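You operate a simulated robot arm through the tools that you are given. There is no shell and no other tool. Be economical: measure what you need, move in short steps, check, and stop when the job is done.

You run a simulated two-armed robot. Do the job below in one go: nothing can be reset, and whatever is moved stays where it is left.

JOB
Lock the raised pale strip down, then sand its glue spots off.
Fine: end knob turned over it, sliding knob over its edge, sanding block back; the other strip stays locked and is not sanded. What is to be rubbed or washed off counts as gone when no trace of it is left.

Only the result counts: the job must be done as asked and must still hold three seconds after the hand-in. Knocking over, shifting, dropping, spilling or breaking anything else fails it.

ROBOT AND FRAMES
Two 6-joint arms with two-finger parallel grippers on one trunk, on a base that drives. Base frame: it is fixed to the floor where the robot stands at the start and does not move with it; the origin is under the middle of the robot, x ahead of it, y to its left, z up. Readings come in mm, degrees, newtons and seconds.
The left shoulder is at the start at [60, 187, 1147], the right one opposite. With the tool pointing down near the work surface each hand reaches from about 240 to 620 mm from the robot's upright axis, wherever it stands, measured 20 degrees to its own side. Places, roughly: black sliding knob [600, -100, 900]; dark strip [600, -100, 900]; pale strip [500, 0, 900]; pink knob [800, 100, 900]; teal knob [700, 200, 900]; white sliding knob [500, 0, 900]. Payload 1.57 kg a hand.
Tool frame (each hand has its own): the origin (TCP) lies between the finger pads and is the grasp point; the fingertips stand 30 mm ahead of it; z points along the fingers, y is the line along which they close. Largest opening 110 mm; finger width 24, thickness 12; the body of the gripper, 48 by 112 mm, starts 78 mm behind the TCP.
Orientation is that of the tool frame in the base frame, as a unit quaternion [x, y, z, w]. With the fingers straight down and closing along the base's y, the tool's x points along the base's -x, its y along +y and its z along -z.

CONTROLS
- The arms move only by the tool nudge_tool. It takes "left_deltas", "right_deltas" or both (then of equal length, played together; a hand with none holds still); each is a list of rows, each an object of numbers (a shift or turn left out is 0, a gripper value left out holds the last): "dx", "dy", "dz": the shift along the base's x, y, z in units of 25 mm (1.0 is 25 mm); "wx", "wy", "wz": the turn, a rotation vector about the base's x, y, z in units of 5 degrees (1.0 is 5 degrees); "claw": the opening in per cent of the stroke, from 0 (shut) to 100 (fully open). In form: [{"dx": .., "dy": .., "dz": .., "wx": .., "wy": .., "wz": .., "claw": ..}, ...]. A call has 1 to 10 rows; each row shifts and turns the commanded pose from where the row before left it. A call with a number of a shift or a turn outside -1 to 1 is refused whole. A row lasts 0.2 s, in which the tool goes at most 50 mm and 8.6 degrees; a call with a longer step from one row to the next is refused whole, and so is a gripper value outside its range. A pose out of reach is approached as far as the arm can. The call stops where the force on the tool passes 60 N (or 10 N more than at its start, if that is more) or the arm is blocked; 0.2 s more then pass. The fingers move at their own pace (about 153 mm/s each) and stop on an object; they squeeze with about 35 N. The grip force told is the motor's: it shows also when the fingers shut on nothing. Time passes only in rows, and 0.2 s behind the last, so rows that do not move let the fingers close. The reply holds the time, the measured pose of the TCP, the force on the tool along the base axes, the opening and the grip force, in the units named above and with some noise, with the torque about the TCP (base axes, N m) and any sound that the robot's microphone picked up.
- Cameras (640 x 400 px; columns grow to the right, rows downward): "scene" is now at [11.7, 7.6, 1680]; the picture's right is [0.12, -0.99, 0.00], its down [-0.83, -0.10, -0.54] and it looks along [0.54, 0.07, -0.84] (base axes); focal length 263 px, centre (320, 200). "left" rides on the left gripper at [70, -16, -141] in its tool frame; the picture's right is [0.23, 0.97, 0.00], its down [-0.86, 0.20, -0.48] and it looks along [-0.47, 0.11, 0.88] (tool axes); focal length 222 px, centre (320, 200). "right" rides on the right gripper at [70, 16, -141] in its tool frame; the picture's right is [-0.23, 0.97, 0.00], its down [-0.86, -0.20, -0.48] and it looks along [-0.47, -0.11, 0.88] (tool axes); focal length 222 px, centre (320, 200). There is no depth. A picture from a camera that has moved, and an enlarged one, comes with that camera's place and axes in the base frame and with its lens.
- get_image(camera): a new picture of that camera. The clock stands still meanwhile.
- raise_lower(by): slides the trunk up (or, below 0, down) by that many mm; the arms and the scene camera ride with it, the base frame stays. It gives what a move gives, with no picture.
- base_move(legs): drives the robot by 1 to 6 legs, each [ahead, left, turn to the left] in mm, mm and degrees, along the robot's own axes; the way and the turn of a leg run together, so that a leg with both is an arc; at most 1500 mm and 180 degrees a leg. The arms and the cameras ride along, it lands a little off, and it stops where it bumps. It gives what a move gives.
- pan_tilt(pan, tilt): turns the head with the scene camera to pan (to the left, within 86 degrees either way) and tilt (down, from -29 to 69), counted from straight ahead of the robot. It gives what a move gives.
- inspect(camera, box): a new picture of the part [left, top, right, bottom] of that camera's present view, enlarged. The clock stands still meanwhile.
- hand_in(): hands the job in; it is judged then, once.

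Work in short steps. Places have to be worked out from the pictures, the camera data and where the tool is seen: move nearer, look again, correct. Check each grasp and each placing, and mend what went wrong. You have 120 turns and 108 pictures in all, those below and enlarged ones among them. Open the grippers and draw the arms clear of the work before you hand the job in, unless the task says otherwise; then end with one line.

The tools are called after "Emit:" as a command line: name --argument value ..., lists and objects as JSON in quotes. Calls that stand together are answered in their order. nudge_tool: Moves the arms, as the interface text tells. Its arguments: {"type":"object","properties":{"left_deltas":{"type":"array","items":{"type":"object","properties":{"dx":{"type":"number"},"dy":{"type":"number"},"dz":{"type":"number"},"wx":{"type":"number"},"wy":{"type":"number"},"wz":{"type":"number"},"claw":{"type":"number"}}}},"right_deltas":{"type":"array","items":{"type":"object","properties":{"dx":{"type":"number"},"dy":{"type":"number"},"dz":{"type":"number"},"wx":{"type":"number"},"wy":{"type":"number"},"wz":{"type":"number"},"claw":{"type":"number"}}}}},"required":[]} The other tools are called the same way: raise_lower (by) slides the trunk up or down; base_move (legs) drives the base; pan_tilt (pan, tilt) turns the head that bears the scene camera; get_image (camera) takes a picture; inspect (camera, box) takes an enlarged picture of a part of a camera's view; hand_in () hands the job in.

At the start:

```text
time_s: 0.0
left_ee_pos: [439.5, 188.9, 1202.6]
left_ee_rot: [0.0, 1.0, 0.0, 0.001]
left_force: [0.3, 1.8, 0.8]
left_ft_torque: [-0.02, 0.02, -0.03]
left_gripper_width: 110.0
left_finger_force: 0.1
right_ee_pos: [425.7, -195.8, 1206.6]
right_ee_rot: [0.0, 1.0, -0.001, 0.0]
right_force: [0.0, 0.8, -0.9]
right_ft_torque: [0.0, -0.01, 0.03]
right_gripper_width: 110.1
right_finger_force: 0.0
trunk travel left (down, up): [-775.0, 215.0]
robot x, y, heading: [-0.0, -0.7, -0.1]
head pan, tilt: [7.0, 57.2]
```

scene: 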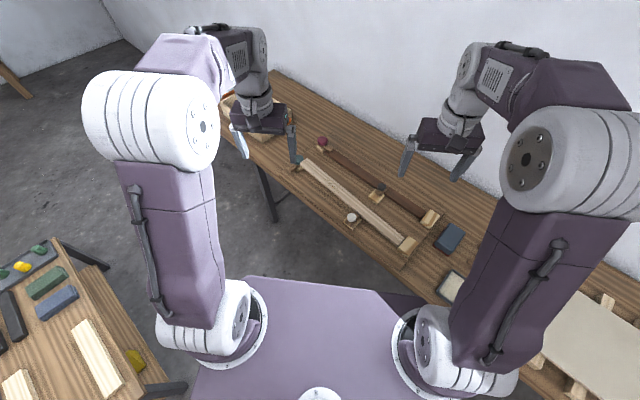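
right: 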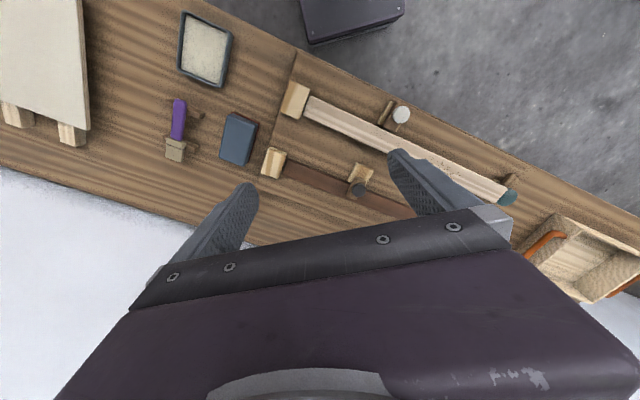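
left: 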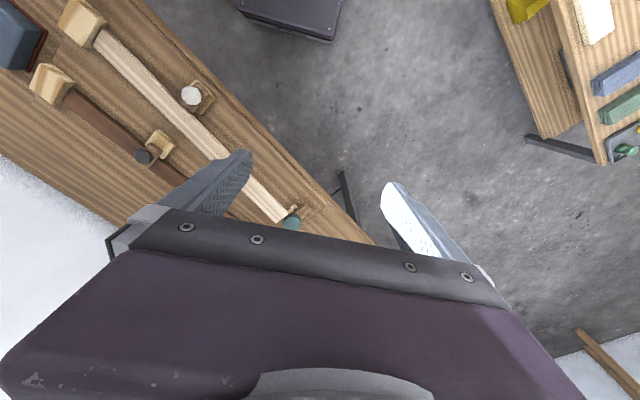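

The scene picture shows two strips on the bench; I need close views of knobs, strips and the sanding block. I enlarge the scene.

Emit:
inspect --camera "scene" --box '[270, 130, 480, 270]'

Emit:
inspect --camera "right" --box '[220, 60, 540, 260]'

Emit:
inspect --camera "left" --box '[0, 0, 360, 240]'

```text
2.86 times, centred on (375, 200) of scene
camera zoom: at [11.7, 7.6, 1680.0], right [0.12, -0.99, 0.0], down [-0.83, -0.1, -0.54], along [0.54, 0.07, -0.84], focal length 751 px, centre (163, 200)
```

zoom: 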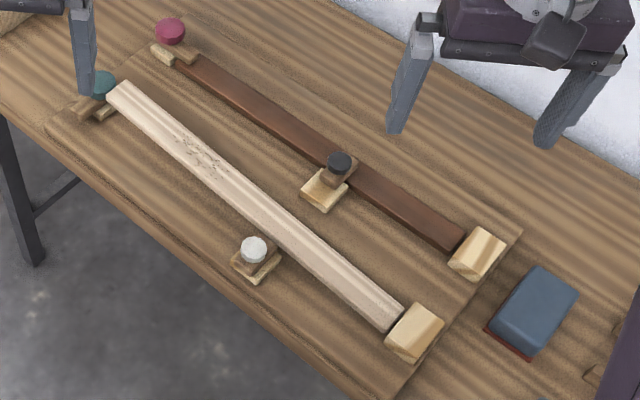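

```text
2.00 times, centred on (380, 160) of right
camera zoom: at [356.4, -179.7, 1350.1], right [0.23, 0.97, 0.0], down [0.86, -0.2, 0.48], along [0.47, -0.11, -0.88], focal length 444 px, centre (200, 280)
```

zoom: 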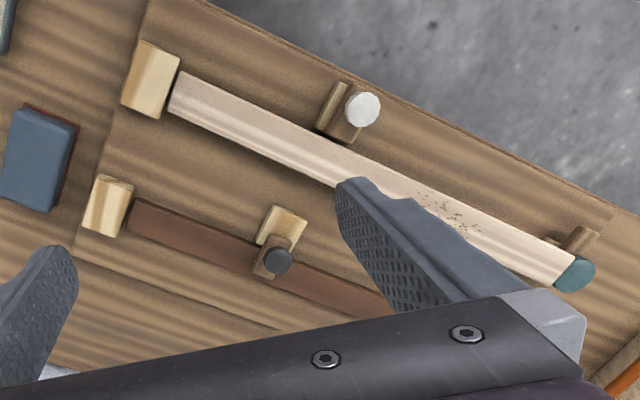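

```text
1.67 times, centred on (180, 120) of left
camera zoom: at [369.1, 173.7, 1344.8], right [-0.23, 0.97, 0.0], down [0.85, 0.2, 0.48], along [0.47, 0.11, -0.88], focal length 370 px, centre (553, 333)
```

zoom: 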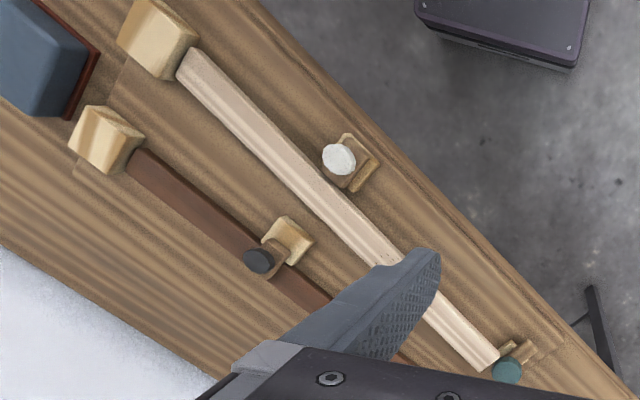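

Estimates: pale strip runs from about (403,-218) to (697,162), teal knob (695,177), white knob (462,-47), block (431,-380). I'd like to face the bench squarely (heading about -38°), so I check the clearance around the base first.

Emit:
pan_tilt --pan 80 --tilt 60

Emit:
get_image --camera "scene"

Emit:
pan_tilt --pan -40 --tilt 66

Emit:
get_image --camera "scene"

```text
time_s: 1.4
left_ee_pos: [438.3, 189.6, 1202.7]
left_ee_rot: [0.0, 1.0, -0.001, 0.001]
left_force: [0.0, 0.2, 0.0]
left_ft_torque: [0.01, 0.02, 0.01]
left_gripper_width: 110.0
left_finger_force: 0.0
right_ee_pos: [425.7, -196.4, 1208.2]
right_ee_rot: [0.001, 1.0, -0.001, 0.0]
right_force: [0.1, -0.1, -0.2]
right_ft_torque: [-0.03, -0.02, -0.02]
right_gripper_width: 110.1
right_finger_force: 0.0
trunk travel left (down, up): [-775.0, 215.0]
robot x, y, heading: [-3.4, -0.2, 0.2]
head pan, tilt: [80.0, 60.0]
```

```text
101 pictures are left
camera scene: at [-45.9, 64.7, 1676.7], right [0.98, -0.17, 0.0], down [-0.15, -0.85, -0.5], along [0.09, 0.49, -0.87], focal length 263 px, centre (320, 200)
```

scene: 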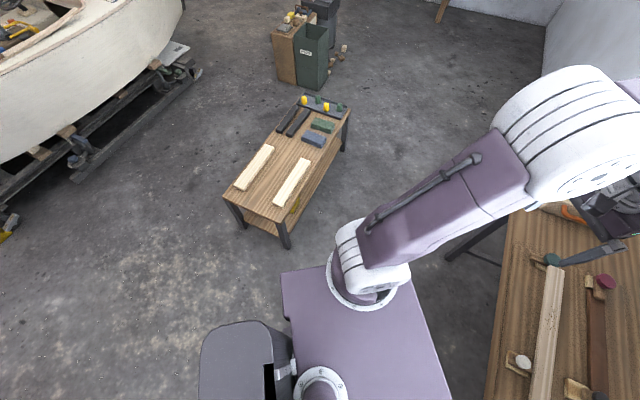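

```text
time_s: 3.5
left_ee_pos: [439.0, 189.4, 1203.0]
left_ee_rot: [0.0, 1.0, 0.001, 0.0]
left_force: [-0.3, 0.1, -0.3]
left_ft_torque: [0.0, -0.03, -0.01]
left_gripper_width: 109.9
left_finger_force: 0.1
right_ee_pos: [425.4, -196.5, 1208.5]
right_ee_rot: [0.0, 1.0, 0.0, 0.0]
right_force: [1.3, 0.0, -0.8]
right_ft_torque: [0.02, -0.04, -0.01]
right_gripper_width: 110.0
right_finger_force: 0.0
trunk travel left (down, up): [-775.0, 215.0]
robot x, y, heading: [2.1, 1.6, 0.1]
head pan, tilt: [-40.0, 66.0]
```

```text
100 pictures are left
camera scene: at [-12.0, -39.1, 1670.1], right [-0.64, -0.77, 0.0], down [-0.7, 0.59, -0.41], along [0.31, -0.26, -0.91], focal length 263 px, centre (320, 200)
```

scene: 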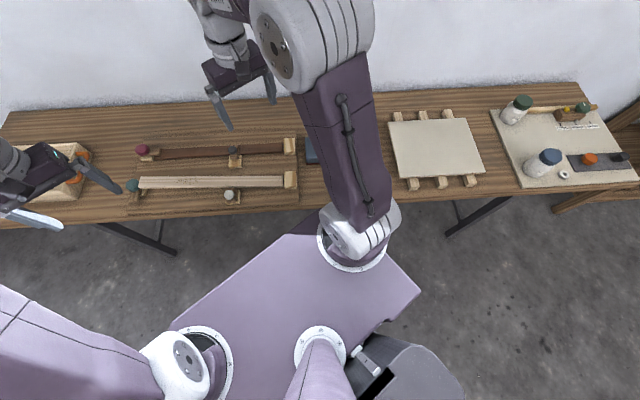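

The floor is clear. I turn to face the bench (about -36°), then move left about 230 and ahead 40.

Emit:
base_move --legs '[[0, 0, -36], [0, 230, 0], [40, 0, 0]]'

Emit:
pan_tilt --pan 0 --tilt 60

Emit:
get_image --camera "scene"

Emit:
get_image --camera "left"

```text
time_s: 7.3
left_ee_pos: [626.2, 66.8, 1206.9]
left_ee_rot: [0.305, 0.952, 0.0, 0.004]
left_force: [-0.7, 0.2, 0.7]
left_ft_torque: [-0.05, -0.07, -0.04]
left_gripper_width: 110.2
left_finger_force: 0.0
right_ee_pos: [391.0, -239.3, 1209.2]
right_ee_rot: [0.305, 0.952, 0.0, 0.004]
right_force: [-0.5, 1.1, -0.1]
right_ft_torque: [-0.02, -0.09, -0.01]
right_gripper_width: 109.9
right_finger_force: 0.0
trunk travel left (down, up): [-775.0, 215.0]
robot x, y, heading: [169.4, 167.5, -35.7]
head pan, tilt: [-40.0, 66.0]
```

```text
time_s: 8.4
left_ee_pos: [632.0, 64.8, 1203.7]
left_ee_rot: [0.306, 0.952, 0.0, 0.001]
left_force: [-0.9, -1.2, -0.7]
left_ft_torque: [0.02, -0.03, -0.02]
left_gripper_width: 110.3
left_finger_force: 0.0
right_ee_pos: [396.9, -242.4, 1208.8]
right_ee_rot: [0.306, 0.952, 0.0, 0.0]
right_force: [-0.1, 0.1, 0.3]
right_ft_torque: [-0.04, -0.03, 0.02]
right_gripper_width: 109.9
right_finger_force: 0.0
trunk travel left (down, up): [-775.0, 215.0]
robot x, y, heading: [164.9, 165.0, -35.6]
head pan, tilt: [0.0, 60.0]
```

```text
99 pictures are left
camera scene: at [172.6, 160.0, 1676.7], right [-0.58, -0.81, 0.0], down [-0.7, 0.5, -0.5], along [0.41, -0.29, -0.87], focal length 263 px, centre (320, 200)
```

scene: 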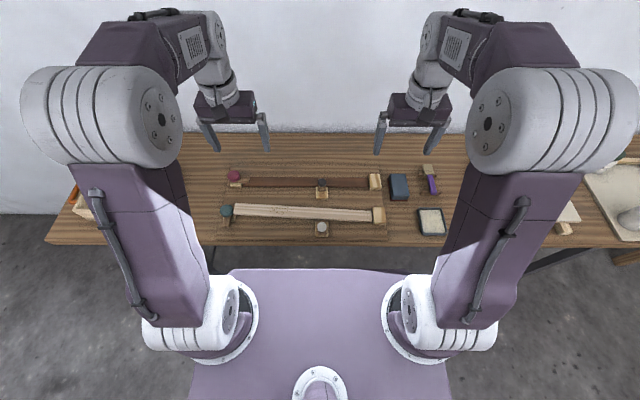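

```text
98 pictures are left
camera left: at [565.9, 92.0, 1345.3], right [0.38, 0.92, 0.0], down [0.81, -0.33, 0.48], along [0.44, -0.18, -0.88], focal length 222 px, centre (320, 200)
```

left: 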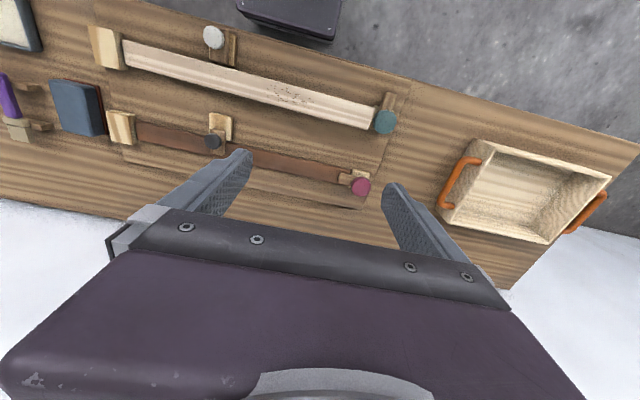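

Now the bench is square ahead. I enlarge the scene for geometry.

Emit:
inspect --camera "scene" --box '[210, 155, 310, 245]'

Emit:
inspect --camera "scene" --box '[290, 155, 450, 255]'

Emit:
inspect --camera "left" --box '[180, 10, 420, 220]'

```text
4.44 times, centred on (260, 200) of scene
camera zoom: at [172.6, 160.0, 1676.7], right [-0.58, -0.81, 0.0], down [-0.7, 0.5, -0.5], along [0.41, -0.29, -0.87], focal length 1168 px, centre (587, 200)
```

zoom: 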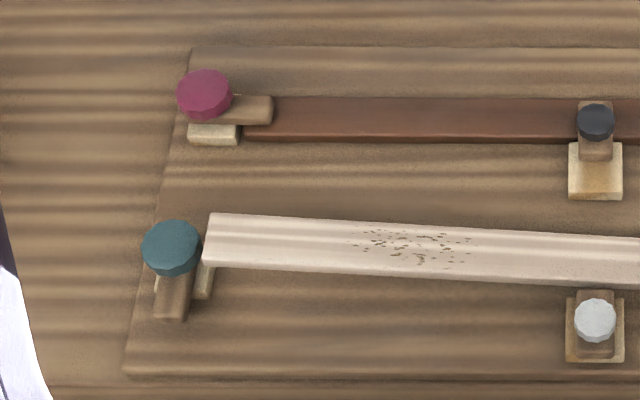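

```text
4.00 times, centred on (370, 205) of scene
camera zoom: at [172.6, 160.0, 1676.7], right [-0.58, -0.81, 0.0], down [-0.7, 0.5, -0.5], along [0.41, -0.29, -0.87], focal length 1051 px, centre (120, 180)
```

zoom: 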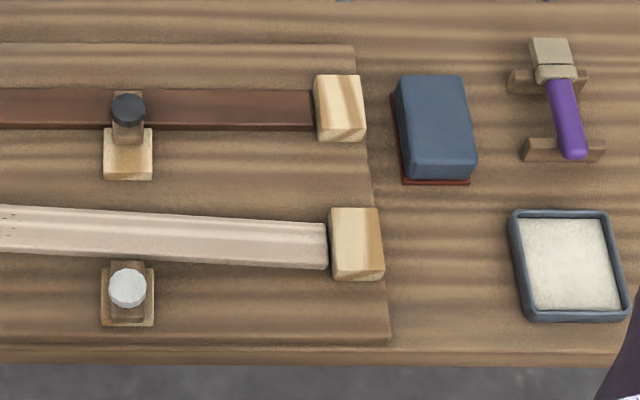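

```text
1.90 times, centred on (300, 115) of left
camera zoom: at [565.9, 92.0, 1345.3], right [0.38, 0.92, 0.0], down [0.81, -0.33, 0.48], along [0.44, -0.18, -0.88], focal length 423 px, centre (358, 362)
```

zoom: 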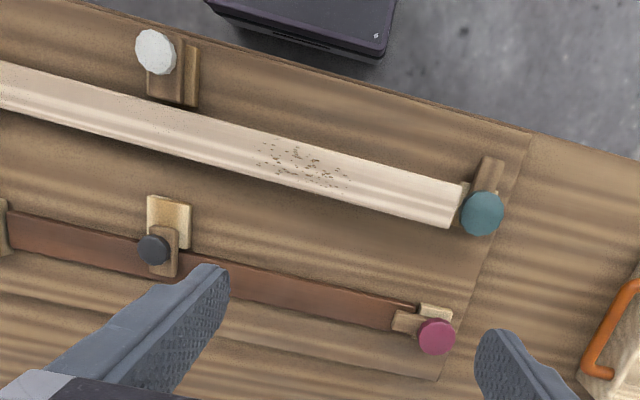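

The turn-button (teal) points toward the robot and must turn 90° counter-clockwise; the strip end floats at about z 905 next to it. I shift left 150 mm so both hands can work at that end.

Emit:
base_move --legs '[[0, 150, 0]]'

Emit:
get_image --camera "scene"

Emit:
inspect --camera "scene" --box '[240, 155, 400, 255]'

Emit:
get_image --camera "left"

Emit:
get_image --camera "right"

```text
time_s: 9.8
left_ee_pos: [718.6, 184.1, 1204.7]
left_ee_rot: [0.306, 0.952, 0.001, 0.001]
left_force: [-0.1, 0.0, -0.2]
left_ft_torque: [0.01, -0.02, 0.01]
left_gripper_width: 110.1
left_finger_force: 0.0
right_ee_pos: [482.7, -123.3, 1207.4]
right_ee_rot: [0.305, 0.952, 0.001, -0.001]
right_force: [-0.2, -0.1, 0.0]
right_ft_torque: [0.04, 0.01, -0.01]
right_gripper_width: 109.9
right_finger_force: 0.0
trunk travel left (down, up): [-775.0, 215.0]
robot x, y, heading: [255.3, 286.4, -35.4]
head pan, tilt: [0.0, 60.0]
```

```text
94 pictures are left
camera scene: at [258.3, 278.3, 1676.7], right [-0.58, -0.81, 0.0], down [-0.7, 0.5, -0.5], along [0.41, -0.29, -0.87], focal length 263 px, centre (320, 200)
```

scene: 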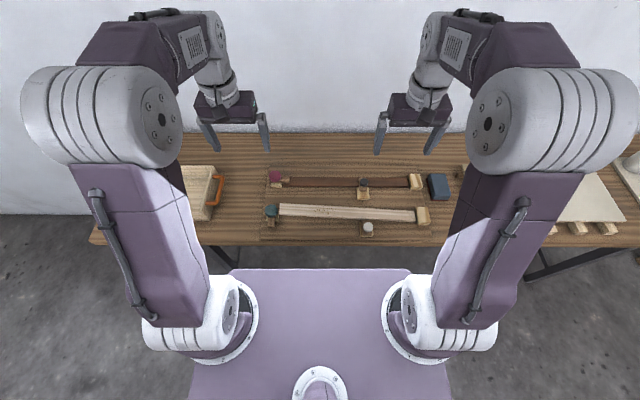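

```text
4.00 times, centred on (320, 205) of scene
camera zoom: at [258.3, 278.3, 1676.7], right [-0.58, -0.81, 0.0], down [-0.7, 0.5, -0.5], along [0.41, -0.29, -0.87], focal length 1051 px, centre (320, 180)
```

zoom: 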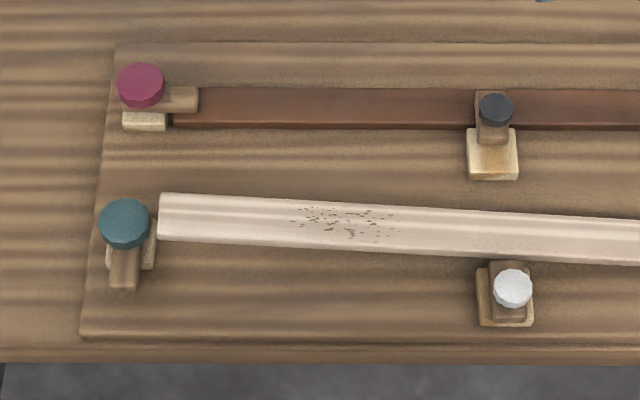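

```text
92 pictures are left
camera left: at [651.7, 210.6, 1345.4], right [0.38, 0.92, 0.0], down [0.81, -0.34, 0.48], along [0.44, -0.18, -0.88], focal length 222 px, centre (320, 200)
```

left: 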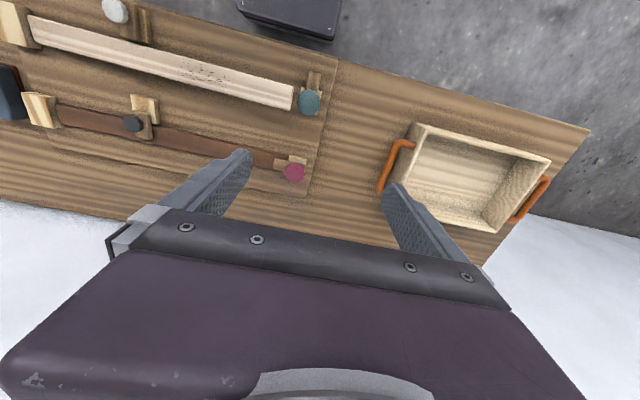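

```text
91 pictures are left
camera right: at [436.1, -69.3, 1349.9], right [0.75, 0.66, 0.0], down [0.58, -0.66, 0.48], along [0.32, -0.36, -0.88], focal length 222 px, centre (320, 200)
```

right: 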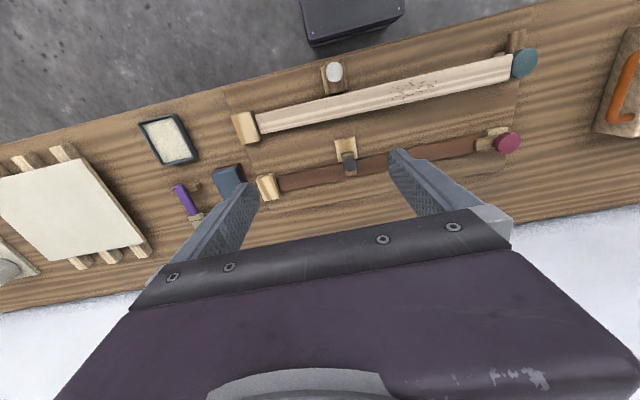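

Working estimates: teal knob (682,175,~905), strip press point (621,82,~905), white knob (456,-56). I bring both hands above them, turning left −90° and right +90° so that bodies stay narrow along the strip.

Emit:
nudge_tool --left_deltas '[{"dx": -0.148, "dy": -0.035, "dz": -0.62, "wz": -1}, {"dx": -0.148, "dy": -0.035, "dz": -0.62, "wz": -1}, {"dx": -0.148, "dy": -0.035, "dz": -0.62, "wz": -1}, {"dx": -0.148, "dy": -0.035, "dz": -0.62, "wz": -1}, {"dx": -0.148, "dy": -0.035, "dz": -0.62, "wz": -1}, {"dx": -0.148, "dy": -0.035, "dz": -0.62, "wz": -1}, {"dx": -0.148, "dy": -0.035, "dz": -0.62, "wz": -1}, {"dx": -0.148, "dy": -0.035, "dz": -0.62, "wz": -1}, {"dx": -0.148, "dy": -0.035, "dz": -0.62, "wz": -1}, {"dx": -0.148, "dy": -0.035, "dz": -0.62, "wz": -1}]' --right_deltas '[{"dx": 0.552, "dy": 0.822, "dz": -0.628, "wz": 1, "claw": 0}, {"dx": 0.552, "dy": 0.822, "dz": -0.628, "wz": 1}, {"dx": 0.552, "dy": 0.822, "dz": -0.628, "wz": 1}, {"dx": 0.552, "dy": 0.822, "dz": -0.628, "wz": 1}, {"dx": 0.552, "dy": 0.822, "dz": -0.628, "wz": 1}, {"dx": 0.552, "dy": 0.822, "dz": -0.628, "wz": 1}, {"dx": 0.552, "dy": 0.822, "dz": -0.628, "wz": 1}, {"dx": 0.552, "dy": 0.822, "dz": -0.628, "wz": 1}, {"dx": 0.552, "dy": 0.822, "dz": -0.628, "wz": 1}, {"dx": 0.552, "dy": 0.822, "dz": -0.628, "wz": 1}]'

Emit:
nudge_tool --left_deltas '[{"wz": -1}, {"wz": -1}, {"wz": -1}, {"wz": -1}, {"wz": -1}, {"wz": -1}, {"wz": -1}, {"wz": -1}, {"wz": 0}]' --right_deltas '[{"wz": 1}, {"wz": 1}, {"wz": 1}, {"wz": 1}, {"wz": 1}, {"wz": 1}, {"wz": 1}, {"wz": 1}, {"wz": 0}]'

Emit:
get_image --camera "scene"

Emit:
get_image --camera "left"

Emit:
get_image --camera "right"

```text
time_s: 12.0
left_ee_pos: [683.0, 177.3, 1047.9]
left_ee_rot: [0.68, 0.733, -0.001, 0.0]
left_force: [0.0, -0.3, -0.5]
left_ft_torque: [-0.03, 0.01, 0.03]
left_gripper_width: 110.0
left_finger_force: 0.1
right_ee_pos: [621.9, 84.1, 1051.7]
right_ee_rot: [-0.126, 0.992, 0.0, 0.0]
right_force: [0.3, 0.0, 0.1]
right_ft_torque: [-0.05, -0.03, -0.02]
right_gripper_width: 0.0
right_finger_force: 20.8
trunk travel left (down, up): [-775.0, 215.0]
robot x, y, heading: [254.5, 288.0, -35.8]
head pan, tilt: [0.0, 60.0]
```

```text
time_s: 14.0
left_ee_pos: [681.7, 175.6, 1047.6]
left_ee_rot: [0.89, 0.456, -0.001, 0.0]
left_force: [0.8, -1.2, -0.9]
left_ft_torque: [-0.02, -0.04, -0.01]
left_gripper_width: 109.8
left_finger_force: 0.1
right_ee_pos: [621.1, 83.0, 1050.6]
right_ee_rot: [-0.458, 0.889, 0.0, 0.0]
right_force: [-0.2, -0.1, 0.7]
right_ft_torque: [-0.02, 0.0, -0.02]
right_gripper_width: 0.0
right_finger_force: 21.2
trunk travel left (down, up): [-775.0, 215.0]
robot x, y, heading: [252.2, 286.2, -35.6]
head pan, tilt: [0.0, 60.0]
```

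```text
90 pictures are left
camera scene: at [260.4, 281.1, 1676.7], right [-0.58, -0.81, 0.0], down [-0.7, 0.5, -0.5], along [0.41, -0.29, -0.87], focal length 263 px, centre (320, 200)
```

scene: 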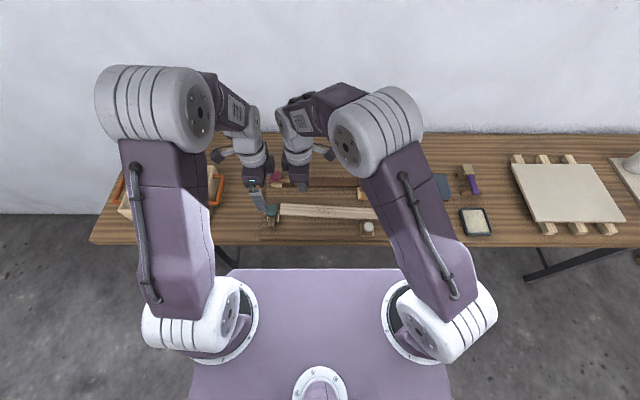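

```text
89 pictures are left
camera left: at [710.8, 242.7, 1190.2], right [0.92, -0.38, 0.0], down [-0.34, -0.81, 0.48], along [-0.18, -0.44, -0.88], focal length 222 px, centre (320, 200)
```

left: 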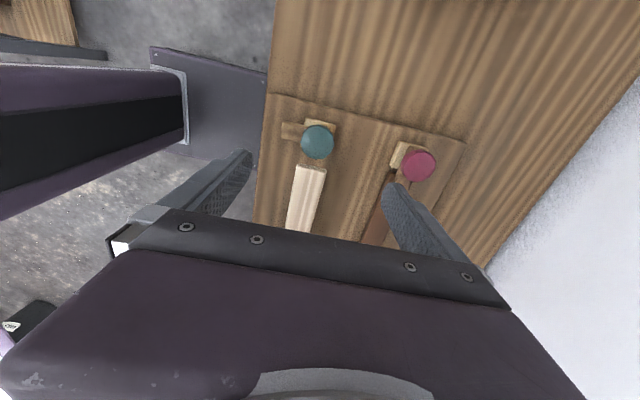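

```text
88 pictures are left
camera right: at [569.3, 36.6, 1193.4], right [-0.66, 0.75, 0.0], down [0.66, 0.58, 0.48], along [0.36, 0.32, -0.88], focal length 222 px, centre (320, 200)
```

right: 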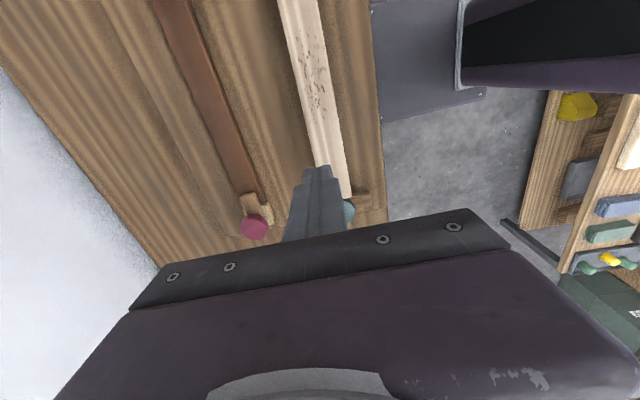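

Left hand is centred over the teal knob and the right closed fingertips over the strip's middle. I lower the right hand to just above the strip, then into contact.

Emit:
nudge_tool --right_deltas '[{"dz": -0.9}, {"dz": -0.9}, {"dz": -0.9}, {"dz": -0.9}, {"dz": -0.4}]'

Emit:
get_image --camera "right"

Emit:
nudge_tool --right_deltas '[{"dz": -0.2}, {"dz": -0.2}, {"dz": -0.2}, {"dz": 0}]'

```text
time_s: 15.2
left_ee_pos: [683.2, 175.3, 1049.4]
left_ee_rot: [0.889, 0.458, -0.001, 0.0]
left_force: [-0.3, 0.9, 0.1]
left_ft_torque: [0.02, 0.02, 0.01]
left_gripper_width: 110.1
left_finger_force: 0.1
right_ee_pos: [622.1, 82.3, 950.5]
right_ee_rot: [-0.458, 0.889, -0.001, 0.0]
right_force: [0.2, 0.4, 0.2]
right_ft_torque: [-0.02, 0.04, 0.02]
right_gripper_width: 0.0
right_finger_force: 21.5
trunk travel left (down, up): [-775.0, 215.0]
robot x, y, heading: [254.2, 285.4, -35.6]
head pan, tilt: [0.0, 60.0]
```

```text
87 pictures are left
camera right: at [568.6, 36.2, 1093.2], right [-0.66, 0.75, 0.0], down [0.66, 0.58, 0.48], along [0.36, 0.32, -0.88], focal length 222 px, centre (320, 200)
```

right: 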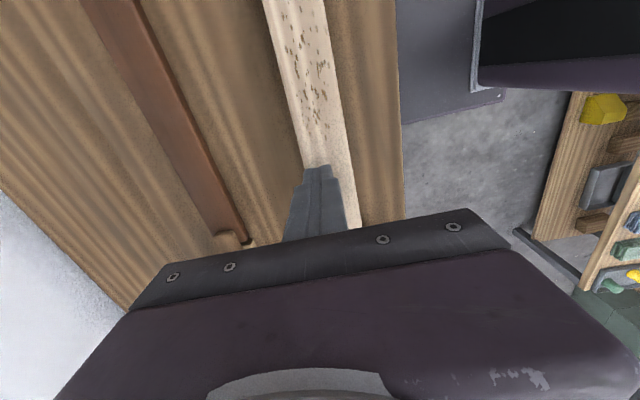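

```text
time_s: 16.2
left_ee_pos: [682.4, 175.9, 1048.3]
left_ee_rot: [0.89, 0.457, 0.0, 0.0]
left_force: [0.3, -0.6, 0.7]
left_ft_torque: [-0.04, 0.02, -0.02]
left_gripper_width: 109.9
left_finger_force: 0.0
right_ee_pos: [622.0, 82.1, 936.0]
right_ee_rot: [-0.458, 0.889, 0.0, 0.0]
right_force: [-0.6, -0.4, 0.4]
right_ft_torque: [0.03, 0.0, -0.02]
right_gripper_width: 0.0
right_finger_force: 21.3
trunk travel left (down, up): [-775.0, 215.0]
robot x, y, heading: [254.2, 288.6, -35.7]
head pan, tilt: [0.0, 60.0]
```

No contact yet at z 936; the tip looks ~6 mm toward the far edge of the strip, so I correct that and continue down.

Emit:
nudge_tool --right_deltas '[{"dx": -0.18, "dy": 0.13}, {"dz": -0.2}, {"dz": -0.2}, {"dz": -0.2}, {"dz": -0.2}, {"dz": 0}]'

Emit:
get_image --camera "right"

```text
time_s: 17.6
left_ee_pos: [683.2, 176.5, 1048.2]
left_ee_rot: [0.889, 0.458, -0.001, 0.0]
left_force: [0.3, 0.1, 0.7]
left_ft_torque: [0.01, -0.01, -0.02]
left_gripper_width: 110.4
left_finger_force: 0.1
right_ee_pos: [616.9, 87.8, 914.8]
right_ee_rot: [-0.458, 0.889, 0.0, -0.001]
right_force: [1.4, 1.3, 2.8]
right_ft_torque: [0.09, -0.08, -0.01]
right_gripper_width: 0.0
right_finger_force: 21.3
trunk travel left (down, up): [-775.0, 215.0]
robot x, y, heading: [252.3, 288.6, -35.8]
head pan, tilt: [0.0, 60.0]
```

```text
86 pictures are left
camera right: at [564.3, 40.5, 1058.1], right [-0.66, 0.75, 0.0], down [0.66, 0.58, 0.48], along [0.36, 0.32, -0.88], focal length 222 px, centre (320, 200)
```

right: 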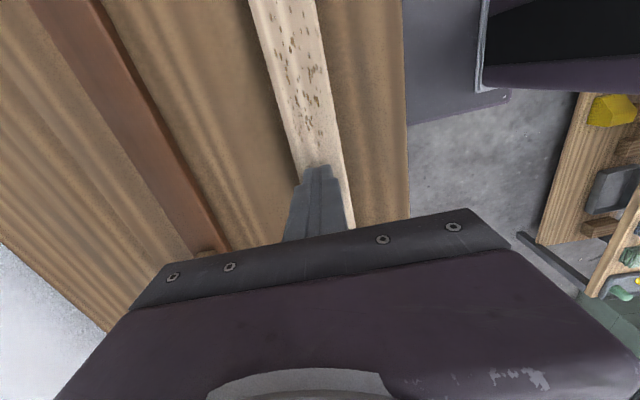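

Light contact (3 N), tip at z≈885. I keep pressing in small steps until it bottoms out.

Emit:
nudge_tool --right_deltas '[{"dz": -0.2}, {"dz": -0.2}, {"dz": 0}]'

Emit:
nudge_tool --right_deltas '[{"dz": -0.15}, {"dz": -0.15}, {"dz": 0}]'

Emit:
inspect --camera "scene" --box '[250, 160, 390, 250]'

```text
time_s: 18.4
left_ee_pos: [683.6, 176.1, 1049.0]
left_ee_rot: [0.89, 0.456, -0.002, 0.001]
left_force: [-0.5, 0.1, -0.3]
left_ft_torque: [0.0, -0.01, 0.04]
left_gripper_width: 110.2
left_finger_force: 0.0
right_ee_pos: [618.2, 87.6, 904.9]
right_ee_rot: [-0.457, 0.889, -0.001, 0.001]
right_force: [0.1, 1.6, 3.4]
right_ft_torque: [0.07, -0.02, -0.01]
right_gripper_width: 0.1
right_finger_force: 21.3
trunk travel left (down, up): [-775.0, 215.0]
robot x, y, heading: [249.7, 286.2, -35.6]
head pan, tilt: [0.0, 60.0]
```

```text
time_s: 19.2
left_ee_pos: [679.9, 177.3, 1051.3]
left_ee_rot: [0.89, 0.456, 0.0, 0.001]
left_force: [0.2, -0.7, 0.3]
left_ft_torque: [-0.02, 0.02, 0.02]
left_gripper_width: 109.9
left_finger_force: 0.1
right_ee_pos: [617.7, 88.2, 901.5]
right_ee_rot: [-0.458, 0.889, -0.003, 0.003]
right_force: [0.9, -2.9, 40.8]
right_ft_torque: [-0.4, 0.3, 0.04]
right_gripper_width: 0.1
right_finger_force: 21.5
trunk travel left (down, up): [-775.0, 215.0]
robot x, y, heading: [254.2, 285.3, -35.7]
head pan, tilt: [0.0, 60.0]
```

```text
4.44 times, centred on (320, 205) of scene
camera zoom: at [255.9, 283.1, 1677.3], right [-0.58, -0.81, 0.0], down [-0.7, 0.5, -0.5], along [0.41, -0.29, -0.86], focal length 1168 px, centre (320, 178)
```

zoom: 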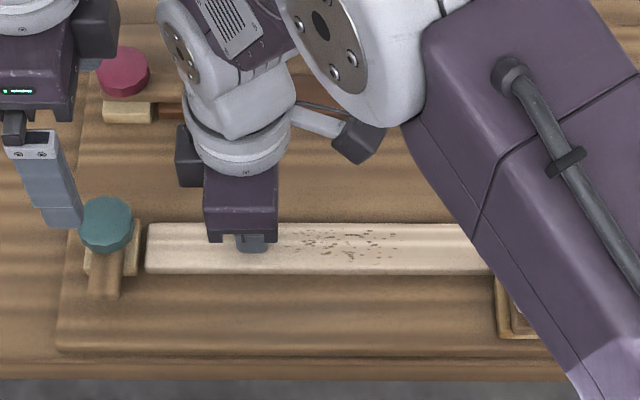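

Bottomed out: strip top ≈ 871. I ease off slightly to hold it, and lower the left hand over the teal knob.

Emit:
nudge_tool --right_deltas '[{"dz": 0.06}, {}, {}, {}, {}, {}]' --left_deltas '[{"dy": 0.06, "claw": 75}, {"dz": -0.9}, {"dz": -0.9}, {"dz": -0.9}, {"dz": -0.9}, {"dz": -0.9}]'

Emit:
get_image --camera "left"

Emit:
inspect --camera "scene" --box '[240, 170, 340, 240]'

```text
time_s: 20.6
left_ee_pos: [681.9, 177.8, 936.8]
left_ee_rot: [0.889, 0.458, -0.001, 0.002]
left_force: [0.0, -1.1, -0.2]
left_ft_torque: [-0.03, 0.01, 0.01]
left_gripper_width: 82.5
left_finger_force: 0.0
right_ee_pos: [618.3, 88.4, 901.9]
right_ee_rot: [-0.458, 0.889, -0.003, 0.003]
right_force: [6.2, -3.6, 38.2]
right_ft_torque: [-0.35, 0.06, 0.01]
right_gripper_width: 0.0
right_finger_force: 21.0
trunk travel left (down, up): [-775.0, 215.0]
robot x, y, heading: [253.1, 283.5, -35.5]
head pan, tilt: [0.0, 60.0]
```

```text
84 pictures are left
camera left: at [707.8, 245.2, 1078.6], right [0.92, -0.38, 0.0], down [-0.34, -0.81, 0.48], along [-0.18, -0.44, -0.88], focal length 222 px, centre (320, 200)
```

left: 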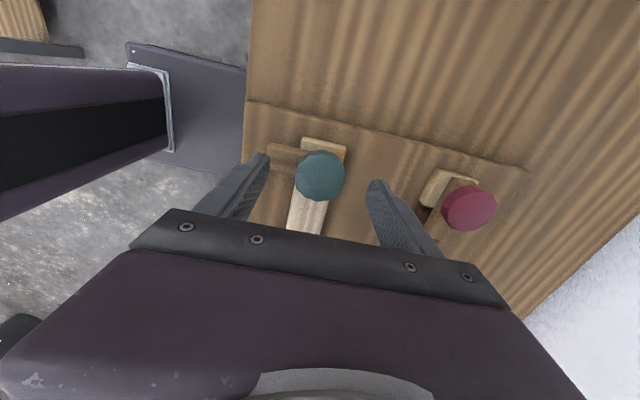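

```text
5.71 times, centred on (290, 205) of scene
camera zoom: at [257.6, 282.7, 1676.8], right [-0.58, -0.81, 0.0], down [-0.7, 0.5, -0.5], along [0.41, -0.29, -0.86], focal length 1501 px, centre (491, 171)
```

zoom: 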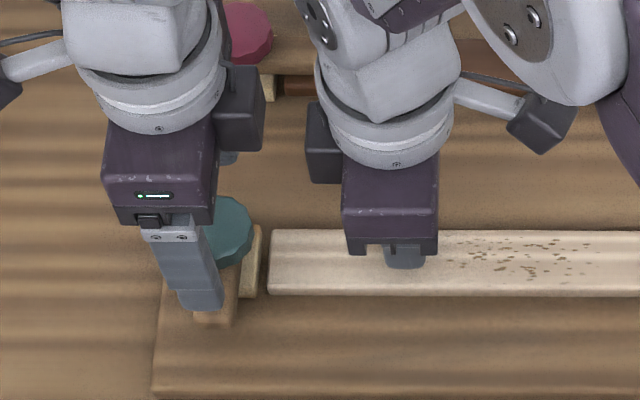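

Knob is between the fingers. I go down another 18 mm, then close gently on the knob.

Emit:
nudge_tool --left_deltas '[{"dx": -0.04, "dy": -0.06, "dz": -0.4}, {"dz": -0.4}, {}, {"claw": 20}, {}, {}, {}]'

Emit:
get_image --camera "left"

Emit:
inspect --camera "scene" --box '[240, 170, 340, 240]'

```text
time_s: 22.2
left_ee_pos: [679.3, 177.3, 918.0]
left_ee_rot: [0.89, 0.457, 0.0, 0.002]
left_force: [-5.1, 1.6, 25.9]
left_ft_torque: [0.59, 0.85, 0.04]
left_gripper_width: 41.8
left_finger_force: 45.1
right_ee_pos: [616.2, 87.3, 901.3]
right_ee_rot: [-0.458, 0.889, -0.002, 0.002]
right_force: [14.2, -5.0, 28.1]
right_ft_torque: [-0.37, -0.18, 0.12]
right_gripper_width: 0.0
right_finger_force: 20.7
trunk travel left (down, up): [-775.0, 215.0]
robot x, y, heading: [256.5, 284.8, -35.4]
head pan, tilt: [0.0, 60.0]
```

```text
82 pictures are left
camera left: at [706.9, 243.6, 1059.8], right [0.92, -0.38, 0.0], down [-0.34, -0.81, 0.48], along [-0.18, -0.44, -0.88], focal length 222 px, centre (320, 200)
```

left: 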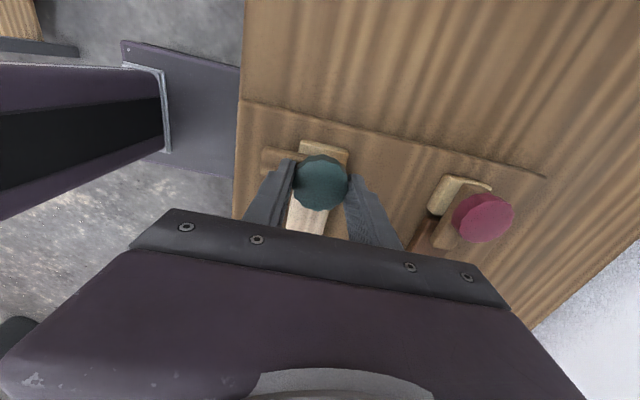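

```text
5.71 times, centred on (290, 205) of scene
camera zoom: at [256.2, 282.9, 1676.9], right [-0.58, -0.81, 0.0], down [-0.7, 0.5, -0.5], along [0.41, -0.29, -0.86], focal length 1501 px, centre (491, 171)
```

zoom: 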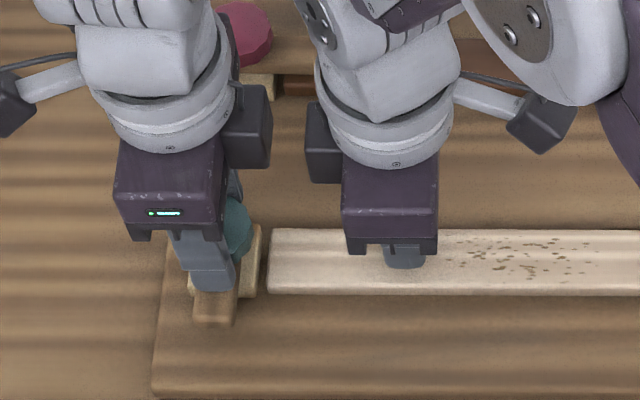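

Knob gripped (41.8 mm); the near fingertip seems to rest on the bar (26 N up). I lift 2 mm and begin turning counter-clockwise.

Emit:
nudge_tool --left_deltas '[{"dz": 0.1}, {"wz": 0.6}, {"wz": 0.6}, {"wz": 0.6}, {"wz": 0.6}, {"wz": 0.6}, {}]'

Emit:
inspect --camera "scene" --box '[240, 170, 340, 240]'

```text
time_s: 23.8
left_ee_pos: [680.6, 177.0, 918.6]
left_ee_rot: [0.822, 0.569, 0.001, 0.001]
left_force: [-6.9, -16.5, -29.6]
left_ft_torque: [-0.24, 0.21, 0.03]
left_gripper_width: 41.7
left_finger_force: 44.3
right_ee_pos: [617.3, 87.6, 899.8]
right_ee_rot: [-0.458, 0.889, -0.002, 0.001]
right_force: [-1.1, 13.5, 44.5]
right_ft_torque: [0.1, 0.27, 0.08]
right_gripper_width: 0.1
right_finger_force: 20.8
trunk travel left (down, up): [-775.0, 215.0]
robot x, y, heading: [253.8, 282.8, -35.6]
head pan, tilt: [0.0, 60.0]
```

```text
5.71 times, centred on (290, 205) of scene
camera zoom: at [257.4, 282.2, 1676.7], right [-0.58, -0.81, 0.0], down [-0.7, 0.5, -0.5], along [0.41, -0.29, -0.87], focal length 1501 px, centre (491, 171)
```

zoom: 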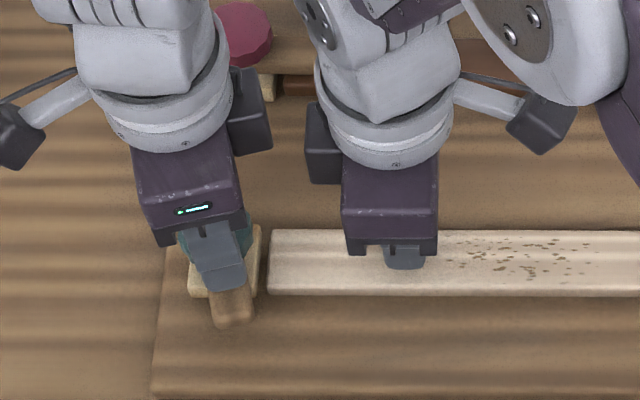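

The bar turns with the knob. I take off ~1 mm of upward pull and keep turning.

Emit:
nudge_tool --left_deltas '[{"dz": -0.05, "wz": 0.7}, {"wz": 0.7}, {"wz": 0.7}, {"wz": 0.7}, {"wz": 0.7}, {"wz": 0.7}, {}]'

Emit:
inspect --camera "scene" --box '[240, 170, 340, 240]'

```text
time_s: 25.4
left_ee_pos: [679.1, 176.6, 920.1]
left_ee_rot: [0.704, 0.71, 0.0, 0.004]
left_force: [-3.0, 1.4, 33.0]
left_ft_torque: [0.24, 0.29, -0.03]
left_gripper_width: 41.6
left_finger_force: 44.8
right_ee_pos: [617.7, 86.9, 901.6]
right_ee_rot: [-0.458, 0.889, -0.002, 0.002]
right_force: [13.0, -3.2, 25.3]
right_ft_torque: [-0.25, -0.17, 0.14]
right_gripper_width: 0.1
right_finger_force: 21.3
trunk travel left (down, up): [-775.0, 215.0]
robot x, y, heading: [252.4, 285.7, -35.3]
head pan, tilt: [0.0, 60.0]
```

```text
5.71 times, centred on (290, 205) of scene
camera zoom: at [255.3, 283.6, 1677.0], right [-0.58, -0.81, 0.0], down [-0.7, 0.5, -0.5], along [0.41, -0.29, -0.86], focal length 1501 px, centre (491, 171)
```

zoom: 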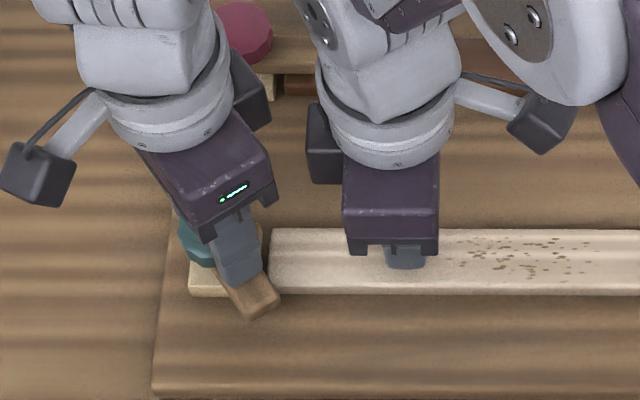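

About 36° turned, the bar tip is nearing the strip corner. I continue in the same size of step.

Emit:
nudge_tool --left_deltas '[{"wz": 0.7}, {"wz": 0.7}, {"wz": 0.7}, {"wz": 0.7}, {"wz": 0.7}, {"wz": 0.7}, {}]'

Emit:
inspect --camera "scene" --box '[240, 170, 340, 240]'

```text
time_s: 27.0
left_ee_pos: [680.3, 177.0, 918.3]
left_ee_rot: [0.563, 0.826, 0.0, 0.003]
left_force: [12.6, 12.7, 32.0]
left_ft_torque: [0.59, -0.05, -0.03]
left_gripper_width: 41.7
left_finger_force: 45.7
right_ee_pos: [616.0, 88.6, 900.7]
right_ee_rot: [-0.458, 0.889, -0.002, 0.0]
right_force: [3.7, -15.3, 35.0]
right_ft_torque: [-0.53, -0.03, 0.05]
right_gripper_width: 0.0
right_finger_force: 21.0
trunk travel left (down, up): [-775.0, 215.0]
robot x, y, heading: [254.5, 285.4, -35.7]
head pan, tilt: [0.0, 60.0]
```

```text
5.71 times, centred on (290, 205) of scene
camera zoom: at [256.2, 283.9, 1676.9], right [-0.58, -0.81, 0.0], down [-0.7, 0.5, -0.5], along [0.41, -0.29, -0.86], focal length 1501 px, centre (491, 171)
```

zoom: 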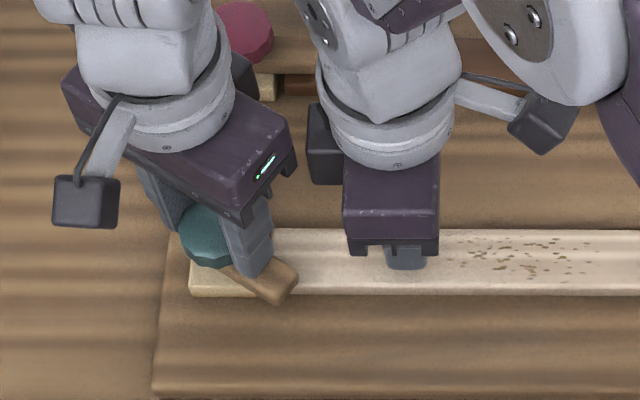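

The bar is sliding over the strip end. I continue most of the way, watching the clearance between the hands.

Emit:
nudge_tool --left_deltas '[{"wz": 0.7}, {"wz": 0.7}, {"wz": 0.7}, {"wz": 0.7}, {"wz": 0.7}, {}]'

Emit:
inspect --camera "scene" --box '[240, 170, 340, 240]'

```text
time_s: 28.4
left_ee_pos: [680.7, 175.8, 919.2]
left_ee_rot: [0.432, 0.902, -0.001, 0.004]
left_force: [16.7, 13.1, 35.2]
left_ft_torque: [0.21, -0.4, -0.04]
left_gripper_width: 41.7
left_finger_force: 44.8
right_ee_pos: [616.5, 88.6, 901.3]
right_ee_rot: [-0.458, 0.889, 0.0, 0.001]
right_force: [0.4, -17.2, 36.9]
right_ft_torque: [-0.59, 0.12, 0.09]
right_gripper_width: 0.2
right_finger_force: 21.2
trunk travel left (down, up): [-775.0, 215.0]
robot x, y, heading: [255.3, 286.9, -35.7]
head pan, tilt: [0.0, 60.0]
```

```text
5.71 times, centred on (290, 205) of scene
camera zoom: at [255.9, 284.0, 1676.9], right [-0.58, -0.81, 0.0], down [-0.7, 0.5, -0.5], along [0.41, -0.29, -0.86], focal length 1501 px, centre (491, 171)
```

zoom: 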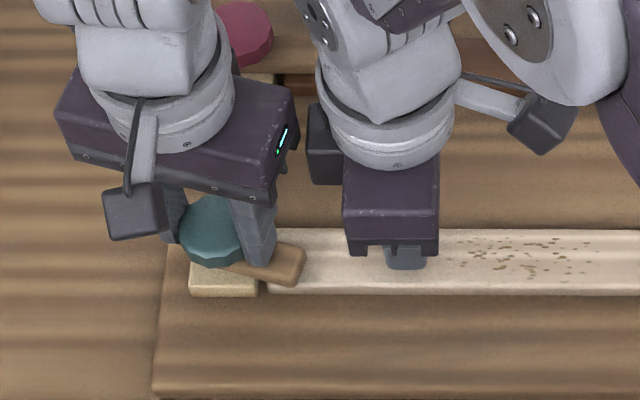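

The bar already holds the strip end, so I lift the right hand away and finish the last ~16° with clear space.

Emit:
nudge_tool --right_deltas '[{"dz": 0.5}, {"dz": 1}, {"dx": -0.5, "dy": -0.7, "dz": 1}, {"dx": -0.5, "dy": -0.7, "dz": 1}, {"dx": -0.5, "dy": -0.7, "dz": 0.5}, {"dx": -0.5, "dy": -0.7}]'

Emit:
nudge_tool --left_deltas '[{"wz": 0.7}, {"wz": 0.7}, {"wz": 0.7}, {"wz": 0.7}, {"wz": 0.4}, {}]'

Emit:
inspect --camera "scene" --box '[240, 160, 400, 260]'

```text
time_s: 29.8
left_ee_pos: [680.9, 176.2, 918.3]
left_ee_rot: [0.431, 0.902, -0.001, 0.004]
left_force: [6.4, 4.6, 42.4]
left_ft_torque: [-0.62, 0.26, 0.03]
left_gripper_width: 41.6
left_finger_force: 45.0
right_ee_pos: [564.5, 18.3, 1001.6]
right_ee_rot: [-0.457, 0.889, -0.002, 0.002]
right_force: [0.2, 0.1, 0.6]
right_ft_torque: [-0.01, 0.04, -0.02]
right_gripper_width: 0.0
right_finger_force: 20.6
trunk travel left (down, up): [-775.0, 215.0]
robot x, y, heading: [248.9, 283.8, -35.8]
head pan, tilt: [0.0, 60.0]
```

```text
time_s: 31.2
left_ee_pos: [680.3, 177.0, 918.7]
left_ee_rot: [0.302, 0.953, -0.001, 0.002]
left_force: [3.2, 3.0, 27.0]
left_ft_torque: [-0.8, -0.34, 0.04]
left_gripper_width: 41.7
left_finger_force: 44.9
right_ee_pos: [565.6, 18.0, 1000.7]
right_ee_rot: [-0.458, 0.889, -0.001, 0.0]
right_force: [0.7, -0.3, -0.5]
right_ft_torque: [-0.02, -0.01, 0.02]
right_gripper_width: 0.0
right_finger_force: 21.3
trunk travel left (down, up): [-775.0, 215.0]
robot x, y, heading: [252.4, 283.2, -35.8]
head pan, tilt: [0.0, 60.0]
```

```text
4.00 times, centred on (320, 210) of scene
camera zoom: at [257.5, 283.2, 1676.7], right [-0.58, -0.81, 0.0], down [-0.7, 0.5, -0.5], along [0.41, -0.29, -0.86], focal length 1051 px, centre (320, 160)
```

zoom: 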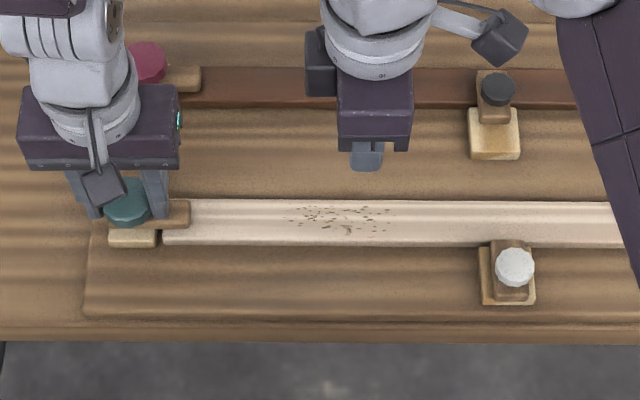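

The end bar lies over the strip. I release the teal knob, raise the left hand, and take the right hand over the white knob, turned back to closing along the strip.

Emit:
nudge_tool --left_deltas '[{"claw": 75}, {}, {}, {"dz": 0.5}, {"dz": 1}, {"dz": 1}, {"dz": 1}, {"dz": 1}, {"dz": 1}, {"dz": 1}]' --right_deltas '[{"wz": -1, "dx": -0.444, "dy": -0.292}, {"wz": -1, "dx": -0.444, "dy": -0.292}, {"wz": -1, "dx": -0.444, "dy": -0.292}, {"wz": -1, "dx": -0.444, "dy": -0.292}, {"wz": -1, "dx": -0.444, "dy": -0.292}, {"wz": -1, "dx": -0.444, "dy": -0.292}, {"wz": -1, "dx": -0.444, "dy": -0.292}, {"wz": -1, "dx": -0.444, "dy": -0.292}, {"wz": -1, "dx": -0.444, "dy": -0.292}, {"wz": -1, "dx": -0.444, "dy": -0.292}]'

Emit:
nudge_tool --right_deltas '[{"wz": -1, "claw": 60}, {"wz": -1}, {"wz": -1}, {"wz": -1}, {"wz": -1}, {"wz": -1}, {"wz": -1}, {"wz": -1}, {}]'

Emit:
get_image --camera "right"

Emit:
inspect --camera "scene" --box '[240, 160, 400, 260]'

```text
time_s: 33.4
left_ee_pos: [680.7, 175.0, 1080.3]
left_ee_rot: [0.301, 0.954, 0.001, 0.002]
left_force: [-0.4, 0.6, 0.1]
left_ft_torque: [0.02, 0.0, 0.0]
left_gripper_width: 82.6
left_finger_force: 0.0
right_ee_pos: [456.0, -56.6, 998.5]
right_ee_rot: [-0.038, 0.999, 0.0, 0.0]
right_force: [0.3, 1.0, -0.8]
right_ft_torque: [0.03, -0.03, -0.02]
right_gripper_width: 0.0
right_finger_force: 21.1
trunk travel left (down, up): [-775.0, 215.0]
robot x, y, heading: [249.7, 286.4, -35.8]
head pan, tilt: [0.0, 60.0]
```

```text
time_s: 35.4
left_ee_pos: [681.8, 174.6, 1080.3]
left_ee_rot: [0.302, 0.953, -0.001, 0.001]
left_force: [-0.8, -0.4, -0.3]
left_ft_torque: [-0.01, 0.02, 0.03]
left_gripper_width: 82.5
left_finger_force: 0.1
right_ee_pos: [457.2, -57.3, 998.2]
right_ee_rot: [0.305, 0.952, 0.0, 0.001]
right_force: [-0.7, -0.5, 0.4]
right_ft_torque: [0.0, 0.03, -0.05]
right_gripper_width: 66.2
right_finger_force: 0.1
trunk travel left (down, up): [-775.0, 215.0]
robot x, y, heading: [251.6, 285.6, -35.4]
head pan, tilt: [0.0, 60.0]
```

```text
75 pictures are left
camera right: at [410.6, -2.3, 1142.2], right [0.75, 0.66, 0.0], down [0.58, -0.66, 0.48], along [0.32, -0.36, -0.88], focal length 222 px, centre (320, 200)
```

right: 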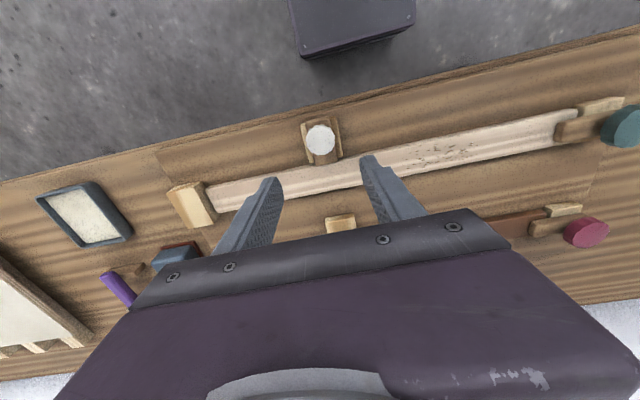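

```text
4.00 times, centred on (320, 210) of scene
camera zoom: at [260.5, 281.0, 1676.7], right [-0.58, -0.81, 0.0], down [-0.7, 0.5, -0.5], along [0.41, -0.29, -0.87], focal length 1051 px, centre (320, 160)
```

zoom: 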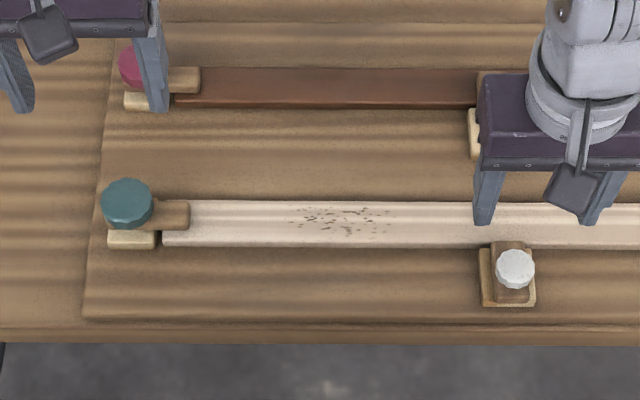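

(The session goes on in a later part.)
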